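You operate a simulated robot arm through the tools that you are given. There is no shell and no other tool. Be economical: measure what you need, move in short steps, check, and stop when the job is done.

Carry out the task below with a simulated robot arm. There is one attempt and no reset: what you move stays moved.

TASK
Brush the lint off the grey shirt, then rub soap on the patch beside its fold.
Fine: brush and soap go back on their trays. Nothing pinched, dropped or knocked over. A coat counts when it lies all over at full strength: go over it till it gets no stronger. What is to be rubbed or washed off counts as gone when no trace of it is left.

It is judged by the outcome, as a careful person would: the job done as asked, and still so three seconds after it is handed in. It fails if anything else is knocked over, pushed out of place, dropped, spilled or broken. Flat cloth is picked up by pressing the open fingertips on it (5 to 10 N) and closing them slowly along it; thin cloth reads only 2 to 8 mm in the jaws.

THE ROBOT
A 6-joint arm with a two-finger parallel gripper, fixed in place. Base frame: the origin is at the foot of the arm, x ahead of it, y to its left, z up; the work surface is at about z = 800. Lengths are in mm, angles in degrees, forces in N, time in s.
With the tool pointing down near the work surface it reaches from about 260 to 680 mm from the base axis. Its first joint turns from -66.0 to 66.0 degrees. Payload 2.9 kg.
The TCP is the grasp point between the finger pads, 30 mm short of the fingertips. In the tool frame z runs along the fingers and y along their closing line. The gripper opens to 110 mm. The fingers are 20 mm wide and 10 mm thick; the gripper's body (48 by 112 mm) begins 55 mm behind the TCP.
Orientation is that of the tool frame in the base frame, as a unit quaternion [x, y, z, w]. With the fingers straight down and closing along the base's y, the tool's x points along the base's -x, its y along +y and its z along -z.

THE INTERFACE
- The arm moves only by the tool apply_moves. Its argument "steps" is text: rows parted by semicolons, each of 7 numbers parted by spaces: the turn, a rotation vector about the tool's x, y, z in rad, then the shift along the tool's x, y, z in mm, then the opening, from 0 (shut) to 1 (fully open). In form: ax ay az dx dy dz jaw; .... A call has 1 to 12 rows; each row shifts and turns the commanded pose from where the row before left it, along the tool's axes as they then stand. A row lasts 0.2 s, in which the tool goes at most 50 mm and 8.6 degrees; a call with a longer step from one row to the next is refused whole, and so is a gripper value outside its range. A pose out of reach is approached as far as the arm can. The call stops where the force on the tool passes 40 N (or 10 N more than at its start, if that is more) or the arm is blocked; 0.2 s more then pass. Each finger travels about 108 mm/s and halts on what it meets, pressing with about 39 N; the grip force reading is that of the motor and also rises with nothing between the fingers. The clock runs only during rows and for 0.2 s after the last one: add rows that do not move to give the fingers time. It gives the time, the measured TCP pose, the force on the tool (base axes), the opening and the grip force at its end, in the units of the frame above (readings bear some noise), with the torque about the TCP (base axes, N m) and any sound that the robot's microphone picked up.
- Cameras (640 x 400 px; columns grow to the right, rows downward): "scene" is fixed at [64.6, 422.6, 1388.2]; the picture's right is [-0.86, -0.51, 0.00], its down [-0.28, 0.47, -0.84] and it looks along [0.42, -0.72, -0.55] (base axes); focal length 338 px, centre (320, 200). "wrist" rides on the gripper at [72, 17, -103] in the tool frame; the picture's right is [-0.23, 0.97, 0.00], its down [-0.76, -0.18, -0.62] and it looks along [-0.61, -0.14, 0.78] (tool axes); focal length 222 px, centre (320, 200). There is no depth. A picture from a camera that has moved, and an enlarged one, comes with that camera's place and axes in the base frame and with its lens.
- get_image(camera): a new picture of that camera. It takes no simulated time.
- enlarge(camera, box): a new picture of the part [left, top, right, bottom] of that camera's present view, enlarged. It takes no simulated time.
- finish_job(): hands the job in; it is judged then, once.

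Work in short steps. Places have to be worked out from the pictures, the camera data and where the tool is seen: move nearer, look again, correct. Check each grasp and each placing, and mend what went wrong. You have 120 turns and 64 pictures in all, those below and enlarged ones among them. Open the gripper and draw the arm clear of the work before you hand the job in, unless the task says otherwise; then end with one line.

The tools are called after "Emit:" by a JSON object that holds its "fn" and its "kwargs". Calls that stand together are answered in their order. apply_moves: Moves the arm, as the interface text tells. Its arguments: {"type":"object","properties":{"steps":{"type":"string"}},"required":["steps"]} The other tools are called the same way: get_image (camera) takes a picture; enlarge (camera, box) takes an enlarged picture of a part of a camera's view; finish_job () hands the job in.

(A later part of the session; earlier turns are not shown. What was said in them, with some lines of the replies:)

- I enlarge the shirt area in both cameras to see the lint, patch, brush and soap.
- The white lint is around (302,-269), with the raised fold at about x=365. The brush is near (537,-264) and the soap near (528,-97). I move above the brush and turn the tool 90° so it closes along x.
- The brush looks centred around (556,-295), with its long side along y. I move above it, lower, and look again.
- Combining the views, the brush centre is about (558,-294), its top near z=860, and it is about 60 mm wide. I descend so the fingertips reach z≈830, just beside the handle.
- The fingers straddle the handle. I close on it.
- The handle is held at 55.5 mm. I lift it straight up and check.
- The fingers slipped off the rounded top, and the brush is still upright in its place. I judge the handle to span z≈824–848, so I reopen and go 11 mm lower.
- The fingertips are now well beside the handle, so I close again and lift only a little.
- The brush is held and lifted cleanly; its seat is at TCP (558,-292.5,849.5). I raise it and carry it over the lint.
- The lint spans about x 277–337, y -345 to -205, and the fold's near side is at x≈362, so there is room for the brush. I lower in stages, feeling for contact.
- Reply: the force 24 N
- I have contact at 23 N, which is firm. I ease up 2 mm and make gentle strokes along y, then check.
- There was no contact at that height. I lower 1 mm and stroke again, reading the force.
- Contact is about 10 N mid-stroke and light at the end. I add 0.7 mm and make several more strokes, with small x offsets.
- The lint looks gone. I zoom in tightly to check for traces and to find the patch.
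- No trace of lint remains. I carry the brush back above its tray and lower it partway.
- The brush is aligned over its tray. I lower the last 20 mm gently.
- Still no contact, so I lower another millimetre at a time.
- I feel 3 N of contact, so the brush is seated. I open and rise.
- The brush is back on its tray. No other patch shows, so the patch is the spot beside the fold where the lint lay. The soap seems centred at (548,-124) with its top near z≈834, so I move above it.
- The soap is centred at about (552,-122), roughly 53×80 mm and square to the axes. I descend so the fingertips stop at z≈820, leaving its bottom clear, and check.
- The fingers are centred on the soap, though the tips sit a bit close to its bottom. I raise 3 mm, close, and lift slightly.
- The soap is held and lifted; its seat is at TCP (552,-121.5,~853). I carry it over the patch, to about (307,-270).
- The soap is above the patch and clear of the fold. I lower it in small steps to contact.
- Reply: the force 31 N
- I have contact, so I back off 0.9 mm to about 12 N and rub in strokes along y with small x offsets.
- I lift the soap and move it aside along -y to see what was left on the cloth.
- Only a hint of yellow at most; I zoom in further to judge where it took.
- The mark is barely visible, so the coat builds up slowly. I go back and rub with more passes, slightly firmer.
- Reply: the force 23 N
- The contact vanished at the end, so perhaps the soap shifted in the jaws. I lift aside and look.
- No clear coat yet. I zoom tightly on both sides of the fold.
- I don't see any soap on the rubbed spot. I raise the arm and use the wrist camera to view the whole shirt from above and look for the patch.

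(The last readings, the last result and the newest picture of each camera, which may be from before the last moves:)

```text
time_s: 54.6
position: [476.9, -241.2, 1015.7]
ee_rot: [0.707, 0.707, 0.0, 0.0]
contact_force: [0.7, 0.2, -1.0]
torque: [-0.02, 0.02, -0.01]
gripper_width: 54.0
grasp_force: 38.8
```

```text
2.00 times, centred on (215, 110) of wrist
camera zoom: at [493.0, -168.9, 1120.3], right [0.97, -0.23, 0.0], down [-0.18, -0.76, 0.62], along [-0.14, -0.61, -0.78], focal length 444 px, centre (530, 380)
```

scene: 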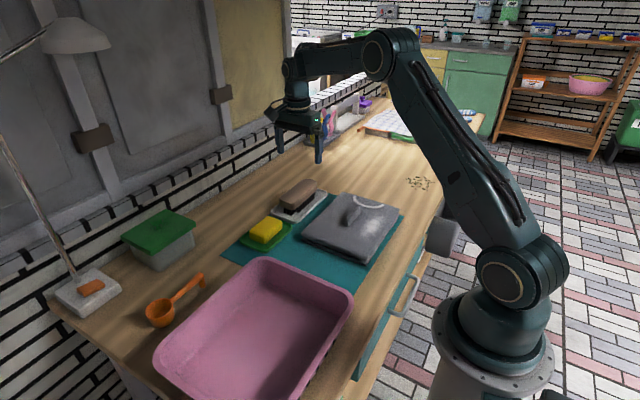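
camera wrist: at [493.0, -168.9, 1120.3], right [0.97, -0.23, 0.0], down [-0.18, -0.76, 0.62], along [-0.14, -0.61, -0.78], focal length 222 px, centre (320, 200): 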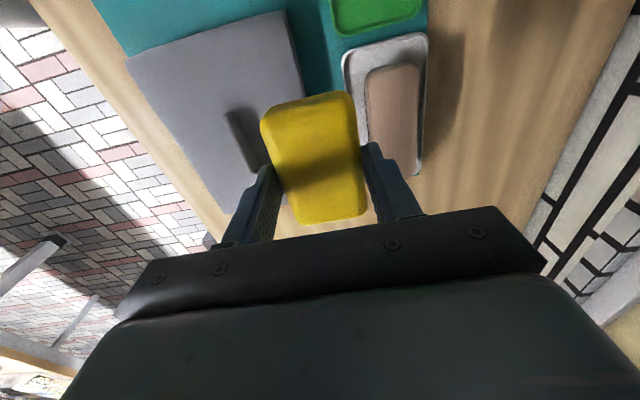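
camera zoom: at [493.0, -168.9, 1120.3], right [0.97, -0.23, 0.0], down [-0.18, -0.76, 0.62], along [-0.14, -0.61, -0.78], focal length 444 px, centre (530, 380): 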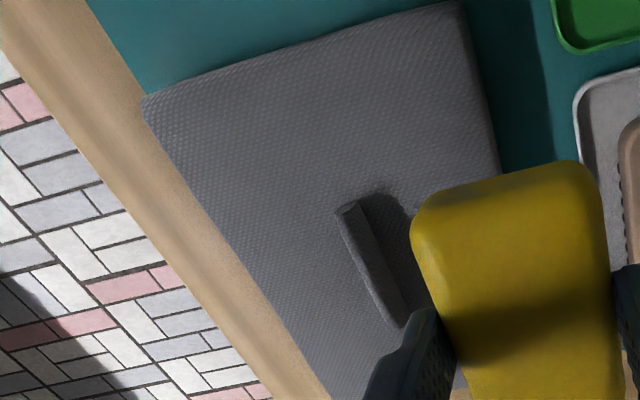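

Emit:
{"fn": "enlarge", "kwargs": {"camera": "wrist", "box": [190, 20, 310, 150]}}

Emit:
{"fn": "enlarge", "kwargs": {"camera": "scene", "box": [350, 200, 390, 225]}}

```text
3.08 times, centred on (250, 85) of wrist
camera zoom: at [493.0, -168.9, 1120.3], right [0.97, -0.23, 0.0], down [-0.18, -0.76, 0.62], along [-0.14, -0.61, -0.78], focal length 684 px, centre (535, 554)
```

zoom: 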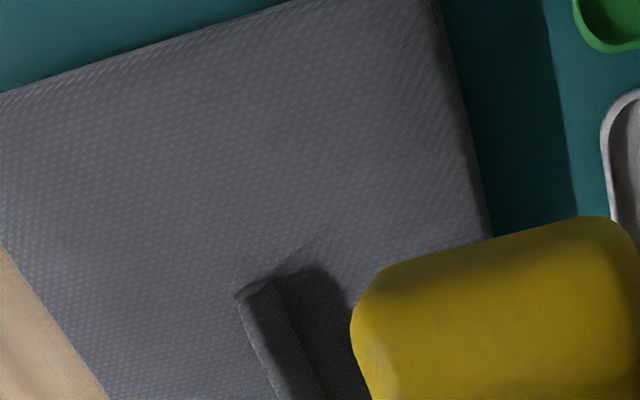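

```text
16.00 times, centred on (370, 212) of scene
camera zoom: at [64.6, 422.6, 1388.2], right [-0.86, -0.51, 0.0], down [-0.28, 0.47, -0.84], along [0.42, -0.72, -0.55], focal length 5408 px, centre (-480, 0)
```

zoom: 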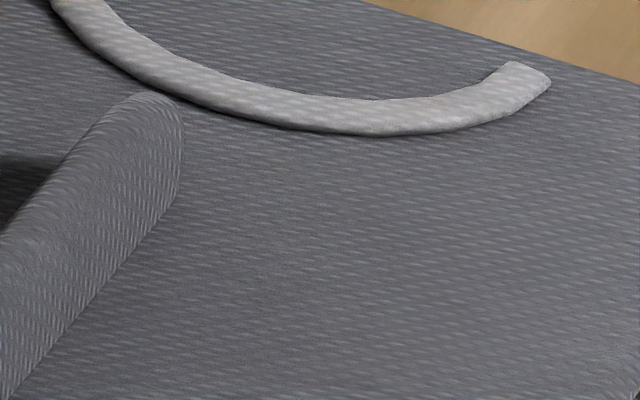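

There may be a very faint warm tint where I rubbed. I return there and rub longer, finding the contact height afresh.

Emit:
{"fn": "apply_moves", "kwargs": {"steps": "0 0 0 -7 -42 0 0.25;0 0 0 -7 -42 0 0.25;0 0 0 -7 -42 0 0.25;0 0 0 -7 -42 0 0.25;0 0 0 0 0 40 0.25;0 0 0 0 0 40 0.25;0 0 0 0 0 40 0.25;0 0 0 0 0 9 0.25;0 0 0 0 0 4 0.25;0 0 0 0 0 0 0.25"}}

Emit:
{"fn": "apply_moves", "kwargs": {"steps": "0 0 0 0 0 1 0.25;0 0 0 0 0 0 0.25"}}

```text
time_s: 56.8
position: [308.1, -267.8, 884.2]
ee_rot: [0.707, 0.707, 0.001, -0.001]
contact_force: [0.7, 0.1, -1.1]
torque: [0.0, 0.0, -0.01]
gripper_width: 54.3
grasp_force: 39.1
```

```text
time_s: 57.4
position: [308.5, -268.7, 882.0]
ee_rot: [0.707, 0.707, 0.0, 0.0]
contact_force: [0.2, 0.3, -1.5]
torque: [0.01, -0.03, 0.02]
gripper_width: 54.2
grasp_force: 39.0
```

Emit:
{"fn": "apply_moves", "kwargs": {"steps": "0 0 0 0 0 1 0.25;0 0 0 0 0 0 0.25"}}

Emit:
{"fn": "apply_moves", "kwargs": {"steps": "0 0 0 0 0 0.7 0.25;0 0 0 0 0 0 0.25"}}

```text
time_s: 58.0
position: [308.1, -267.6, 881.5]
ee_rot: [0.707, 0.708, 0.0, 0.0]
contact_force: [0.1, 0.2, -1.6]
torque: [0.03, 0.0, 0.0]
gripper_width: 54.2
grasp_force: 38.6
```

```text
time_s: 58.6
position: [309.1, -268.8, 881.1]
ee_rot: [0.707, 0.707, 0.0, 0.001]
contact_force: [-1.7, 2.1, 6.3]
torque: [0.31, 0.08, 0.08]
gripper_width: 54.2
grasp_force: 39.5
```

Contact is at 6 N. I add 0.5 mm and make one stroke each way, reading the force at both ends.

Emit:
{"fn": "apply_moves", "kwargs": {"steps": "0 0 0 0 0 0.5 0.25;0 0 0 -12 0 0 0.25;0 0 0 -12 0 0 0.25;0 0 0 -12 0 0 0.25"}}

Emit:
{"fn": "apply_moves", "kwargs": {"steps": "0 0 0 12 0 0 0.25;0 0 0 12 0 0 0.25;0 0 0 12 0 0 0.25;0 0 0 12 0 0 0.25;0 0 0 12 0 0 0.25;0 0 0 12 0 0 0.25"}}

```text
time_s: 59.6
position: [309.1, -302.4, 881.9]
ee_rot: [0.706, 0.708, 0.0, 0.0]
contact_force: [0.4, 10.4, 22.4]
torque: [0.96, 0.05, -0.1]
gripper_width: 54.3
grasp_force: 39.0
```

```text
time_s: 61.0
position: [308.9, -232.3, 881.1]
ee_rot: [0.707, 0.707, 0.0, 0.002]
contact_force: [-0.1, -8.8, 21.2]
torque: [-0.32, -0.03, 0.07]
gripper_width: 54.2
grasp_force: 39.3
```

Contact is good at about 21 N along the whole stroke. I keep rubbing for several passes.

Emit:
{"fn": "apply_moves", "kwargs": {"steps": "0 0 0 -18 0 0 0.25;0 0 0 -18 0 0 0.25;0 0 0 -18 0 0 0.25;0 0 0 -18 0 0 0.25;0 0 0 18 -3 0 0.25;0 0 0 18 0 0 0.25;0 0 0 18 0 0 0.25;0 0 0 18 0 0 0.25;0 0 0 -18 5 0 0.25;0 0 0 -18 0 0 0.25;0 0 0 -18 0 0 0.25;0 0 0 -18 0 0 0.25"}}

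Emit:
{"fn": "apply_moves", "kwargs": {"steps": "0 0 0 18 0 0 0.25;0 0 0 18 0 0 0.25;0 0 0 18 0 0 0.25;0 0 0 18 0 0 0.25;0 0 0 -18 -3 0 0.25;0 0 0 -18 0 0 0.25;0 0 0 -18 0 0 0.25;0 0 0 -18 0 0 0.25;0 0 0 18 0 0 0.25;0 0 0 18 0 0 0.25"}}

Emit:
{"fn": "apply_moves", "kwargs": {"steps": "0 0 0 0 0 -20 0.25;0 0 0 0 0 -35 0.25;0 0 0 -40 0 0 0.25;0 0 0 -40 0 0 0.25;0 0 0 -40 0 0 0.25;0 0 0 0 0 0 0.25"}}

Emit:
{"fn": "enlarge", "kwargs": {"camera": "scene", "box": [335, 200, 399, 240]}}

```text
time_s: 63.6
position: [310.9, -302.7, 879.8]
ee_rot: [0.706, 0.708, 0.001, -0.001]
contact_force: [0.4, 6.2, 14.4]
torque: [0.41, -0.06, -0.02]
gripper_width: 54.5
grasp_force: 39.2
```

```text
time_s: 65.8
position: [307.3, -266.9, 879.3]
ee_rot: [0.707, 0.707, 0.001, -0.001]
contact_force: [-0.8, -0.3, -1.2]
torque: [0.0, 0.01, 0.03]
gripper_width: 54.3
grasp_force: 39.5
```

```text
time_s: 67.2
position: [306.3, -387.7, 934.5]
ee_rot: [0.707, 0.707, 0.001, 0.0]
contact_force: [0.5, 0.3, -1.9]
torque: [0.03, 0.01, -0.03]
gripper_width: 54.1
grasp_force: 39.0
```

```text
10.00 times, centred on (367, 220) of scene
camera zoom: at [64.6, 422.6, 1388.2], right [-0.86, -0.51, 0.0], down [-0.28, 0.47, -0.84], along [0.42, -0.72, -0.55], focal length 3380 px, centre (-150, 0)
```

zoom: 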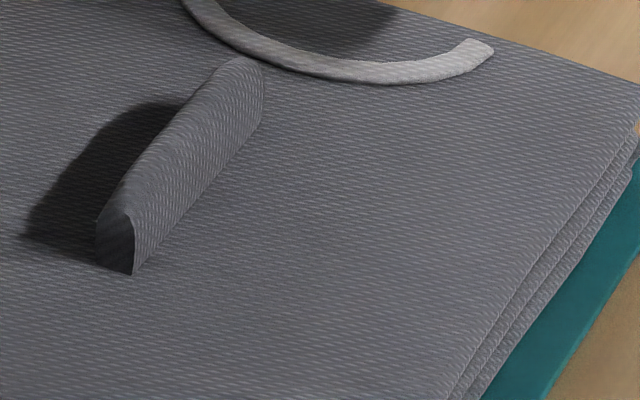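

Nothing changed here, so the patch is not on this side. The other side of the fold (x≈375–460) is free and wide enough, so I move the soap above (418,-270) and check clearance.

Emit:
{"fn": "apply_moves", "kwargs": {"steps": "0 0 0 29.5 27.75 0 0.25;0 0 0 29.5 27.75 0 0.25;0 0 0 29.5 27.75 0 0.25;0 0 0 29.5 28.75 0 0.25;0 0 0 0 0 25 0.25;0 0 0 0 0 15 0.25;0 0 0 0 0 0 0.25"}}

Emit:
{"fn": "enlarge", "kwargs": {"camera": "scene", "box": [280, 150, 408, 230]}}

Emit:
{"fn": "get_image", "kwargs": {"camera": "wrist"}}

```text
time_s: 68.8
position: [420.2, -270.0, 893.4]
ee_rot: [0.707, 0.707, 0.001, 0.0]
contact_force: [-0.2, -0.1, -1.6]
torque: [-0.03, -0.02, -0.02]
gripper_width: 54.2
grasp_force: 39.1
```

```text
5.00 times, centred on (344, 190) of scene
camera zoom: at [64.6, 422.6, 1388.2], right [-0.86, -0.51, 0.0], down [-0.28, 0.47, -0.84], along [0.42, -0.72, -0.55], focal length 1690 px, centre (200, 250)
```

zoom: 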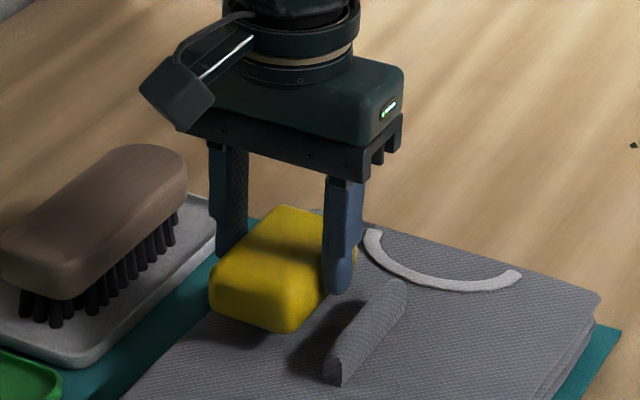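

```text
21 pictures are left
camera wrist: at [436.3, -198.6, 998.6], right [0.97, -0.23, 0.0], down [-0.18, -0.76, 0.62], along [-0.14, -0.61, -0.78], focal length 222 px, centre (320, 200)
```

wrist: 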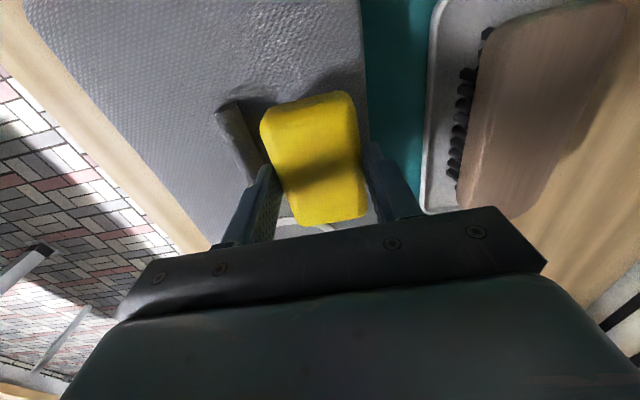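

The soap and fingers clear the fold here. I lower slowly to contact.

Emit:
{"fn": "apply_moves", "kwargs": {"steps": "0 0 0 0 0 5 0.25;0 0 0 0 0 4 0.25;0 0 0 0 0 3 0.25;0 0 0 0 0 0 0.25"}}

Emit:
{"fn": "apply_moves", "kwargs": {"steps": "0 0 0 0 0 1 0.25;0 0 0 0 0 0 0.25"}}

Emit:
{"fn": "apply_moves", "kwargs": {"steps": "0 0 0 0 0 1 0.25;0 0 0 0 0 0 0.25"}}

```text
time_s: 69.8
position: [418.9, -268.7, 883.7]
ee_rot: [0.707, 0.707, 0.0, -0.001]
contact_force: [-0.3, 0.7, -1.2]
torque: [-0.01, 0.03, 0.01]
gripper_width: 54.0
grasp_force: 38.8
```

```text
time_s: 70.4
position: [419.2, -270.1, 882.2]
ee_rot: [0.707, 0.707, 0.0, 0.001]
contact_force: [-0.5, -0.1, -1.1]
torque: [0.04, 0.0, 0.01]
gripper_width: 54.3
grasp_force: 39.7
```

```text
time_s: 71.0
position: [420.5, -269.2, 881.6]
ee_rot: [0.707, 0.707, 0.001, 0.0]
contact_force: [1.0, 0.4, -0.7]
torque: [0.02, -0.01, 0.0]
gripper_width: 54.1
grasp_force: 38.7
```

Emit:
{"fn": "apply_moves", "kwargs": {"steps": "0 0 0 0 0 1 0.25;0 0 0 0 0 0 0.25"}}

Emit:
{"fn": "apply_moves", "kwargs": {"steps": "0 0 0 0 0 1 0.25;0 0 0 0 0 0 0.25"}}

Emit:
{"fn": "apply_moves", "kwargs": {"steps": "0 0 0 0 0 0.6 0.25;0 0 0 0 0 0 0.25"}}

```text
time_s: 71.6
position: [419.5, -269.3, 880.7]
ee_rot: [0.707, 0.707, 0.0, 0.001]
contact_force: [-1.2, -0.2, -1.4]
torque: [-0.01, 0.02, 0.0]
gripper_width: 54.3
grasp_force: 39.1
```

```text
time_s: 72.2
position: [419.9, -270.1, 880.8]
ee_rot: [0.707, 0.707, 0.0, 0.0]
contact_force: [-3.6, 2.1, 13.8]
torque: [0.35, 0.28, 0.02]
gripper_width: 54.4
grasp_force: 38.9
```

```text
time_s: 72.8
position: [420.9, -269.7, 879.4]
ee_rot: [0.708, 0.707, -0.001, 0.001]
contact_force: [-4.8, 4.2, 25.4]
torque: [0.47, 0.43, 0.03]
gripper_width: 54.0
grasp_force: 39.0
```

I have contact. I back off slightly, rub with strokes along y, and then move away to look.

Emit:
{"fn": "apply_moves", "kwargs": {"steps": "0 0 0 0 0 -0.4 0.25;0 0 0 12 0 0 0.25;0 0 0 13 0 0 0.25;0 0 0 -15 0 0 0.25;0 0 0 -15 0 0 0.25;0 0 0 -15 0 0 0.25;0 0 0 15 0 0 0.25;0 0 0 15 0 0 0.25;0 0 0 15 0 0 0.25;0 0 0 -15 0 0 0.25;0 0 0 -10 0 0 0.25"}}

Emit:
{"fn": "apply_moves", "kwargs": {"steps": "0 0 0 0 0 -20 0.25;0 0 0 0 0 -35 0.25;0 0 0 0 0 -20 0.25;0 0 0 -40 20 0 0.25;0 0 0 -40 20 0 0.25;0 0 0 -40 20 0 0.25;0 0 0 0 0 0 0.25"}}

Emit:
{"fn": "enlarge", "kwargs": {"camera": "scene", "box": [295, 180, 391, 240]}}

```text
time_s: 75.2
position: [417.8, -269.4, 879.5]
ee_rot: [0.706, 0.708, 0.0, -0.001]
contact_force: [0.4, 9.6, 19.0]
torque: [0.19, -0.03, 0.02]
gripper_width: 54.2
grasp_force: 38.4
```

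```text
time_s: 76.8
position: [478.7, -389.5, 953.4]
ee_rot: [0.707, 0.707, 0.0, -0.001]
contact_force: [-0.4, -1.5, -0.6]
torque: [0.02, 0.02, 0.03]
gripper_width: 54.2
grasp_force: 38.5
```

```text
6.67 times, centred on (343, 210) of scene
camera zoom: at [64.7, 422.6, 1388.2], right [-0.86, -0.51, 0.0], down [-0.28, 0.47, -0.84], along [0.42, -0.72, -0.55], focal length 2253 px, centre (167, 133)
```

zoom: 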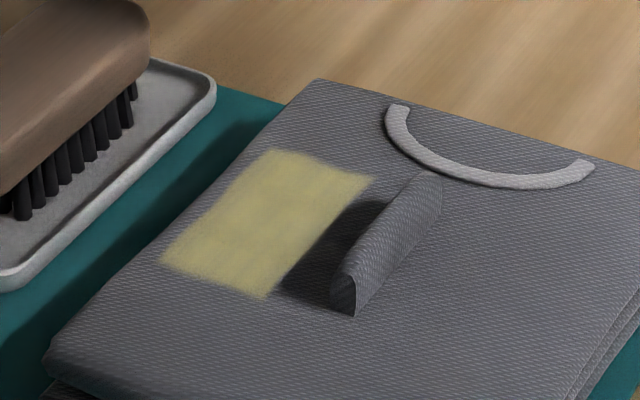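

The patch is on the far side of the fold, and the soap coat shows yellow at x≈394–444, y≈-319 to -220. I go back to widen the strokes and build the coat to full strength, staying clear of the fold.

Emit:
{"fn": "apply_moves", "kwargs": {"steps": "0 0 0 40 -20 0 0.25;0 0 0 40 -20 0 0.25;0 0 0 40 -20 0 0.25;0 0 0 0 0 35 0.25;0 0 0 0 0 30 0.25;0 0 0 0 0 8 0.25;0 0 0 0 0 2.2 0.25;0 0 0 0 0 0 0.25"}}

Emit:
{"fn": "apply_moves", "kwargs": {"steps": "0 0 0 15 6 0 0.25;0 0 0 15 0 0 0.25;0 0 0 10 0 0 0.25;0 0 0 -15 0 0 0.25;0 0 0 -15 0 0 0.25;0 0 0 -15 0 0 0.25;0 0 0 -15 0 0 0.25;0 0 0 -15 0 0 0.25;0 0 0 -5 0 0 0.25;0 0 0 15 -5 0 0.25;0 0 0 15 0 0 0.25;0 0 0 15 0 0 0.25"}}

```text
time_s: 78.6
position: [419.6, -271.2, 879.3]
ee_rot: [0.707, 0.708, 0.0, 0.0]
contact_force: [-1.4, 0.1, 5.4]
torque: [0.3, 0.1, 0.03]
gripper_width: 54.1
grasp_force: 38.7
```

```text
time_s: 81.2
position: [418.9, -265.2, 879.2]
ee_rot: [0.708, 0.707, 0.0, 0.001]
contact_force: [-0.3, -7.4, 15.4]
torque: [-0.14, 0.03, 0.07]
gripper_width: 54.1
grasp_force: 39.0
```

Contact holds at about 15 N. Next come strokes 5 mm nearer the fold, with a finger margin of about 5 mm.

Emit:
{"fn": "apply_moves", "kwargs": {"steps": "0 0 0 15 -5 0.3 0.25;0 0 0 15 0 0 0.25;0 0 0 -15 0 0 0.25;0 0 0 -15 0 0 0.25;0 0 0 -15 0 0 0.25;0 0 0 -15 0 0 0.25;0 0 0 -10 0 0 0.25;0 0 0 15 0 0 0.25;0 0 0 15 0 0 0.25;0 0 0 15 0 0 0.25"}}

Emit:
{"fn": "apply_moves", "kwargs": {"steps": "0 0 0 0 0 -20 0.25;0 0 0 0 0 -35 0.25;0 0 0 0 0 -20 0.25;0 0 0 -40 20 0 0.25;0 0 0 -40 20 0 0.25;0 0 0 -40 20 0 0.25;0 0 0 0 0 0 0.25"}}

Emit:
{"fn": "enlarge", "kwargs": {"camera": "scene", "box": [295, 180, 391, 240]}}

```text
time_s: 83.4
position: [415.2, -261.3, 878.0]
ee_rot: [0.707, 0.707, -0.001, 0.001]
contact_force: [0.3, -8.1, 16.8]
torque: [-0.1, 0.04, 0.02]
gripper_width: 54.1
grasp_force: 39.0
```

```text
time_s: 85.0
position: [475.2, -379.6, 953.4]
ee_rot: [0.707, 0.707, 0.0, 0.001]
contact_force: [-0.3, -0.2, -1.3]
torque: [-0.01, -0.02, -0.03]
gripper_width: 54.1
grasp_force: 39.1
```

```text
6.67 times, centred on (343, 210) of scene
camera zoom: at [64.7, 422.6, 1388.2], right [-0.86, -0.51, 0.0], down [-0.28, 0.47, -0.84], along [0.42, -0.72, -0.55], focal length 2253 px, centre (167, 133)
```

zoom: 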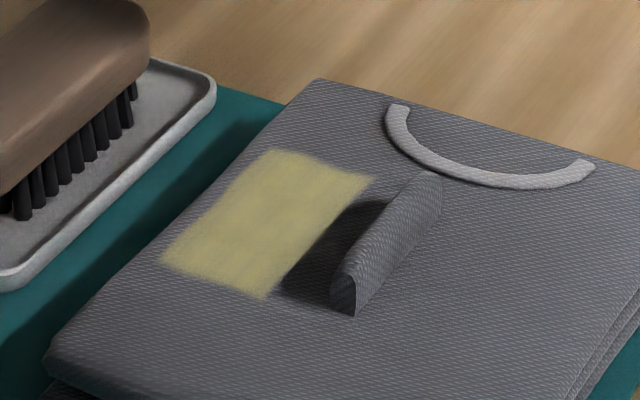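

The outline did not grow with the wider strokes, so that is the whole patch. I zoom in on its strength and evenness.

Emit:
{"fn": "enlarge", "kwargs": {"camera": "scene", "box": [315, 198, 355, 228]}}

```text
13.33 times, centred on (335, 213) of scene
camera zoom: at [64.7, 422.6, 1388.2], right [-0.86, -0.51, 0.0], down [-0.28, 0.47, -0.84], along [0.42, -0.72, -0.55], focal length 4506 px, centre (120, 27)
```

zoom: 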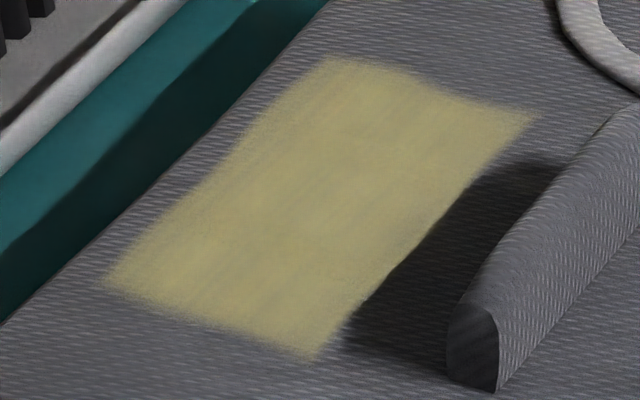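

The coat is nearly even, slightly thinner at its lower-left edge. I do another full round over the whole patch and compare.

Emit:
{"fn": "apply_moves", "kwargs": {"steps": "0 0 0 40 -20 0 0.25;0 0 0 40 -20 0 0.25;0 0 0 40 -16 0 0.25;0 0 0 0 0 35 0.25;0 0 0 0 0 30 0.25;0 0 0 0 0 8 0.25;0 0 0 0 0 2.5 0.25;0 0 0 0 0 0 0.25"}}

Emit:
{"fn": "apply_moves", "kwargs": {"steps": "0 0 0 15 4 0.2 0.25;0 0 0 15 0 0 0.25;0 0 0 0 0 0 0.25;0 0 0 -15 0 0 0.25;0 0 0 -15 0 0 0.25;0 0 0 -15 0 0 0.25;0 0 0 -15 0 0 0.25;0 0 0 -15 0 0 0.25;0 0 0 15 -5 0 0.25;0 0 0 15 0 0 0.25;0 0 0 15 0 0 0.25;0 0 0 15 0 0 0.25"}}

Emit:
{"fn": "apply_moves", "kwargs": {"steps": "0 0 0 15 -3 0.2 0.25;0 0 0 0 0 0 0.25;0 0 0 -15 0 0 0.25;0 0 0 -15 0 0 0.25;0 0 0 -15 0 0 0.25;0 0 0 -15 0 0 0.25;0 0 0 -15 0 0 0.25;0 0 0 15 6 0 0.25;0 0 0 15 0 0 0.25;0 0 0 15 0 0 0.25;0 0 0 15 0 0 0.25;0 0 0 15 0 0 0.25"}}

Emit:
{"fn": "apply_moves", "kwargs": {"steps": "0 0 0 0 0 -20 0.25;0 0 0 0 0 -35 0.25;0 0 0 0 0 -20 0.25;0 0 0 -45 20 0 0.25;0 0 0 -45 20 0 0.25;0 0 0 -45 20 0 0.25;0 0 0 0 0 0 0.25"}}

Emit:
{"fn": "enlarge", "kwargs": {"camera": "scene", "box": [315, 198, 355, 228]}}

```text
time_s: 86.8
position: [417.5, -259.2, 878.8]
ee_rot: [0.707, 0.707, -0.001, 0.0]
contact_force: [-2.8, 2.4, 10.0]
torque: [-0.06, 0.11, -0.03]
gripper_width: 54.0
grasp_force: 39.4
```

```text
time_s: 89.4
position: [418.2, -246.6, 878.9]
ee_rot: [0.708, 0.707, 0.0, 0.001]
contact_force: [-0.3, -10.2, 23.0]
torque: [-0.12, 0.22, 0.14]
gripper_width: 54.5
grasp_force: 38.5
```

```text
time_s: 92.0
position: [421.6, -231.2, 878.6]
ee_rot: [0.707, 0.707, 0.0, 0.001]
contact_force: [0.2, -7.9, 20.1]
torque: [-0.76, 0.03, 0.06]
gripper_width: 54.1
grasp_force: 39.0
```

```text
time_s: 93.6
position: [481.7, -365.1, 951.1]
ee_rot: [0.707, 0.707, -0.001, 0.0]
contact_force: [0.2, -0.1, -1.2]
torque: [-0.01, 0.04, 0.0]
gripper_width: 54.1
grasp_force: 38.5
```

```text
13.33 times, centred on (335, 213) of scene
camera zoom: at [64.7, 422.6, 1388.2], right [-0.86, -0.51, 0.0], down [-0.28, 0.47, -0.84], along [0.42, -0.72, -0.55], focal length 4506 px, centre (120, 27)
```

zoom: 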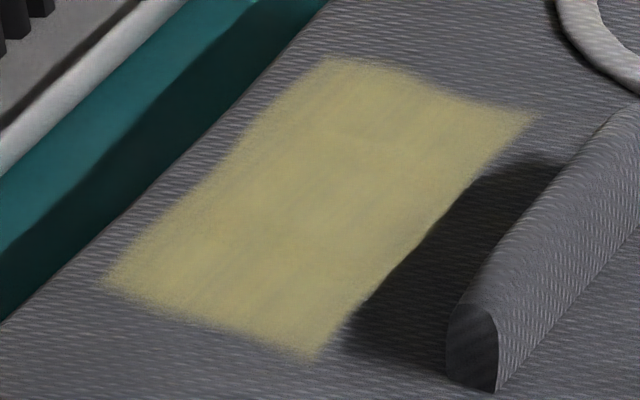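

It got no stronger, so this is full strength. For safety at the slightly soft far edge, I do one round shifted to x≈428 and compare once more.

Emit:
{"fn": "apply_moves", "kwargs": {"steps": "0 0 0 40 -18 0 0.25;0 0 0 40 -18 0 0.25;0 0 0 15 -18 0 0.25;0 0 0 0 0 35 0.25;0 0 0 0 0 30 0.25;0 0 0 0 0 8 0.25;0 0 0 0 0 2.3 0.25;0 0 0 0 0 0 0.25"}}

Emit:
{"fn": "apply_moves", "kwargs": {"steps": "0 0 0 15 0 0 0.25;0 0 0 15 0 0 0.25;0 0 0 15 0 0 0.25;0 0 0 -15 0 0 0.25;0 0 0 -15 0 0 0.25;0 0 0 -15 0 0 0.25;0 0 0 -15 0 0 0.25;0 0 0 -15 0 0 0.25;0 0 0 15 0 0 0.25;0 0 0 15 0 0 0.25;0 0 0 15 0 0 0.25;0 0 0 15 0 0 0.25"}}

Emit:
{"fn": "apply_moves", "kwargs": {"steps": "0 0 0 0 0 -20 0.25;0 0 0 0 0 -35 0.25;0 0 0 0 0 -20 0.25;0 0 0 -45 20 0 0.25;0 0 0 -45 20 0 0.25;0 0 0 -45 20 0 0.25;0 0 0 0 0 0 0.25"}}

Emit:
{"fn": "enlarge", "kwargs": {"camera": "scene", "box": [315, 198, 355, 228]}}

```text
time_s: 95.4
position: [427.9, -270.2, 877.5]
ee_rot: [0.707, 0.707, -0.001, 0.001]
contact_force: [-4.0, 3.3, 12.7]
torque: [-0.31, 0.16, -0.1]
gripper_width: 54.3
grasp_force: 38.8
```

```text
time_s: 98.0
position: [428.2, -239.3, 878.7]
ee_rot: [0.707, 0.708, 0.0, 0.001]
contact_force: [0.5, -8.9, 20.6]
torque: [-0.31, 0.08, 0.17]
gripper_width: 54.0
grasp_force: 38.9
```

```text
time_s: 99.6
position: [486.8, -375.3, 953.5]
ee_rot: [0.707, 0.707, -0.001, -0.001]
contact_force: [-1.0, 0.0, -1.1]
torque: [0.02, 0.02, -0.03]
gripper_width: 54.2
grasp_force: 39.0
```

```text
13.33 times, centred on (335, 213) of scene
camera zoom: at [64.7, 422.6, 1388.2], right [-0.86, -0.51, 0.0], down [-0.28, 0.47, -0.84], along [0.42, -0.72, -0.55], focal length 4506 px, centre (120, 27)
```

zoom: 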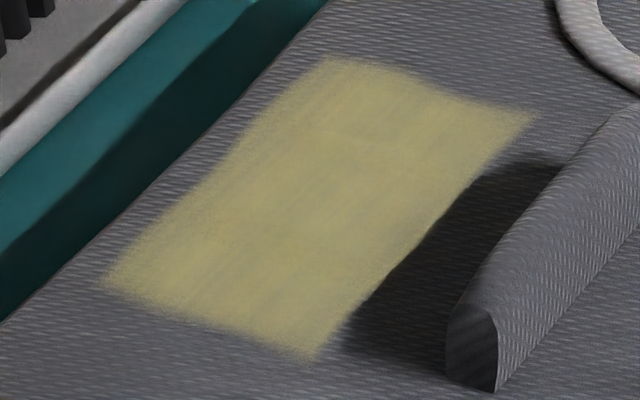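

The coat is unchanged, so it is complete. I carry the soap back above its green tray and lower it partway.

Emit:
{"fn": "apply_moves", "kwargs": {"steps": "0 0 0 42.3 10.8 0 0.25;0 0 0 42.3 10.8 0 0.25;0 0 0 42.3 10.8 0 0.25;0 0 0 42.3 10.8 0 0.25;0 0 0 42.3 10.8 0 0.25;0 0 0 42.3 10.8 0 0.25;0 0 0 0 0 35 0.25;0 0 0 0 0 35 0.25;0 0 0 0 0 10 0.25;0 0 0 0 0 0 0.25"}}

Emit:
{"fn": "enlarge", "kwargs": {"camera": "scene", "box": [200, 170, 360, 270]}}

```text
time_s: 101.8
position: [552.2, -121.9, 873.1]
ee_rot: [0.707, 0.707, 0.0, 0.0]
contact_force: [0.2, 0.5, -0.8]
torque: [-0.03, 0.01, 0.0]
gripper_width: 54.1
grasp_force: 39.3
```

```text
4.00 times, centred on (280, 220) of scene
camera zoom: at [64.6, 422.6, 1388.2], right [-0.86, -0.51, 0.0], down [-0.28, 0.47, -0.84], along [0.42, -0.72, -0.55], focal length 1352 px, centre (480, 120)
```

zoom: 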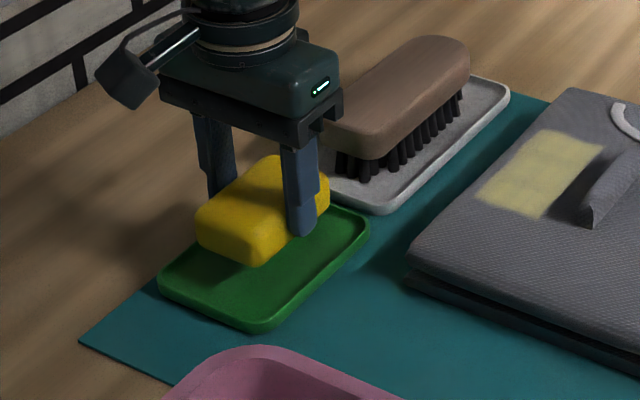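

The soap is aligned over its tray. I lower it to just above the seat and then creep down.

Emit:
{"fn": "apply_moves", "kwargs": {"steps": "0 0 0 0 0 10 0.25;0 0 0 0 0 7 0.25;0 0 0 0 0 3 0.25;0 0 0 0 0 0 0.25"}}

Emit:
{"fn": "apply_moves", "kwargs": {"steps": "0 0 0 0 0 1 0.25;0 0 0 0 0 0 0.25"}}

Emit:
{"fn": "apply_moves", "kwargs": {"steps": "0 0 0 0 0 1 0.25;0 0 0 0 0 0 0.25"}}

Emit:
{"fn": "apply_moves", "kwargs": {"steps": "0 0 0 0 0 1 0.25;0 0 0 0 0 0 0.25"}}

```text
time_s: 102.8
position: [553.1, -121.6, 851.8]
ee_rot: [0.707, 0.707, 0.0, 0.0]
contact_force: [0.1, -0.8, -0.8]
torque: [0.02, 0.02, 0.0]
gripper_width: 54.0
grasp_force: 39.2
```

```text
time_s: 103.4
position: [553.0, -121.3, 850.4]
ee_rot: [0.707, 0.707, -0.001, 0.001]
contact_force: [0.3, -0.4, -0.6]
torque: [0.02, 0.01, 0.01]
gripper_width: 54.1
grasp_force: 39.2
```

```text
time_s: 104.0
position: [552.6, -121.8, 849.2]
ee_rot: [0.707, 0.707, 0.0, 0.0]
contact_force: [1.1, 0.2, -2.1]
torque: [0.02, -0.02, 0.0]
gripper_width: 54.0
grasp_force: 38.7
```

```text
time_s: 104.6
position: [552.3, -121.9, 849.8]
ee_rot: [0.707, 0.707, 0.0, 0.0]
contact_force: [0.6, -0.2, -1.1]
torque: [0.0, 0.02, 0.01]
gripper_width: 54.2
grasp_force: 38.8
```

Emit:
{"fn": "apply_moves", "kwargs": {"steps": "0 0 0 0 0 1 0.25;0 0 0 0 0 0 0.25"}}

Emit:
{"fn": "apply_moves", "kwargs": {"steps": "0 0 0 0 0 0.8 0.25;0 0 0 0 0 0 0.25"}}

```text
time_s: 105.2
position: [553.4, -121.1, 847.8]
ee_rot: [0.707, 0.707, 0.001, 0.001]
contact_force: [-1.0, 0.3, 4.1]
torque: [-0.12, 0.06, 0.0]
gripper_width: 54.1
grasp_force: 38.8
```

```text
time_s: 105.8
position: [551.8, -120.9, 849.9]
ee_rot: [0.707, 0.708, 0.001, 0.001]
contact_force: [-2.4, 1.6, 13.9]
torque: [-0.09, 0.2, 0.0]
gripper_width: 54.2
grasp_force: 39.4
```

The soap is firmly seated. I open, rise and draw the arm clear.

Emit:
{"fn": "apply_moves", "kwargs": {"steps": "0 0 0 0 0 -0.7 0.25;0 0 0 0 0 0 0.6;0 0 0 0 0 0 0.8;0 0 0 0 0 0 1;0 0 0 0 0 0 1;0 0 0 0 0 -25 1;0 0 0 0 0 -40 1;0 0 0 0 0 -45 1;0 0 0 0 0 -45 1;0 0 0 0 -40 -20 1;0 0 0 0 -40 0 1;0 0 0 0 0 0 1"}}

Emit:
{"fn": "get_image", "kwargs": {"camera": "scene"}}

Emit:
{"fn": "enlarge", "kwargs": {"camera": "scene", "box": [210, 165, 418, 295]}}

```text
time_s: 108.4
position: [470.7, -119.7, 1022.3]
ee_rot: [0.707, 0.707, 0.0, 0.0]
contact_force: [0.6, -0.3, -0.2]
torque: [-0.03, -0.02, 0.0]
gripper_width: 110.1
grasp_force: 0.1
```

```text
14 pictures are left
```

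scene: 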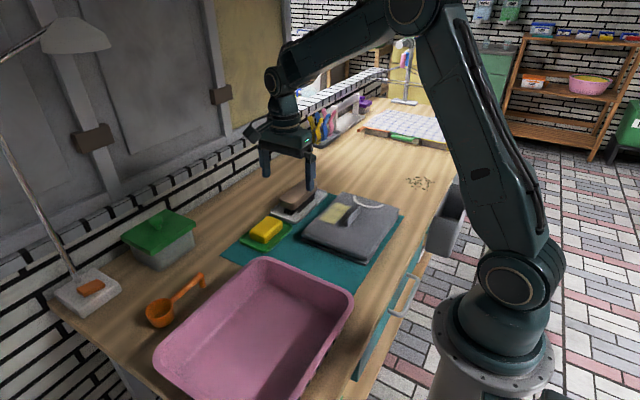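

```text
3.08 times, centred on (314, 230) of scene
camera zoom: at [64.6, 422.6, 1388.2], right [-0.86, -0.51, 0.0], down [-0.28, 0.47, -0.84], along [0.42, -0.72, -0.55], focal length 1040 px, centre (338, 108)
```

zoom: 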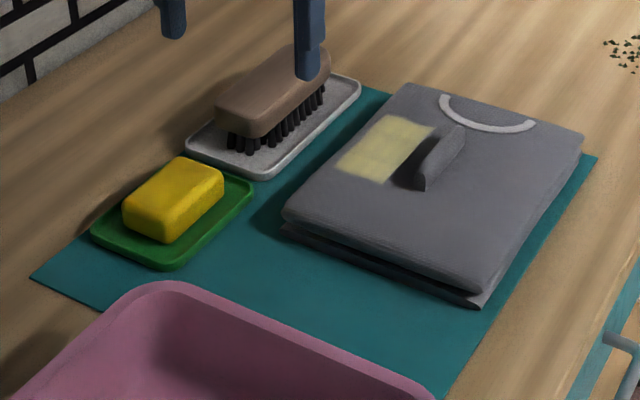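

Everything is in place. The arm's shadow is off the patch now, so I check the coat and the lint spot once more.

Emit:
{"fn": "enlarge", "kwargs": {"camera": "scene", "box": [315, 198, 355, 228]}}

Emit:
{"fn": "enlarge", "kwargs": {"camera": "scene", "box": [345, 200, 401, 240]}}

```text
13.33 times, centred on (335, 213) of scene
camera zoom: at [64.6, 422.6, 1388.2], right [-0.86, -0.51, 0.0], down [-0.28, 0.47, -0.84], along [0.42, -0.72, -0.55], focal length 4506 px, centre (120, 27)
```

zoom: 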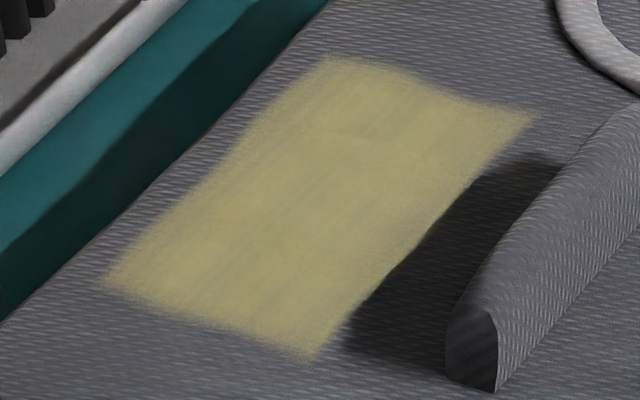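

```text
10.00 times, centred on (373, 220) of scene
camera zoom: at [64.6, 422.6, 1388.2], right [-0.86, -0.51, 0.0], down [-0.28, 0.47, -0.84], along [0.42, -0.72, -0.55], focal length 3380 px, centre (-210, 0)
```

zoom: 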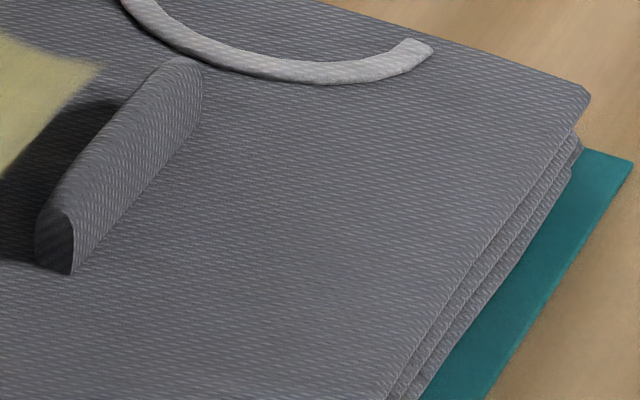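

The lint is gone without trace, the coat is even and no longer strengthening, the fold stands, and both tools sit on their trays. I hand it in.

Emit:
{"fn": "finish_job", "kwargs": {}}

```text
The job is handed in.
```

I brushed all the lint off the grey shirt and soaped the patch beside its fold to full strength; before finding the patch I also rubbed soap where the lint had been, but no mark shows there. The brush and soap are back on their trays, and the arm is clear.
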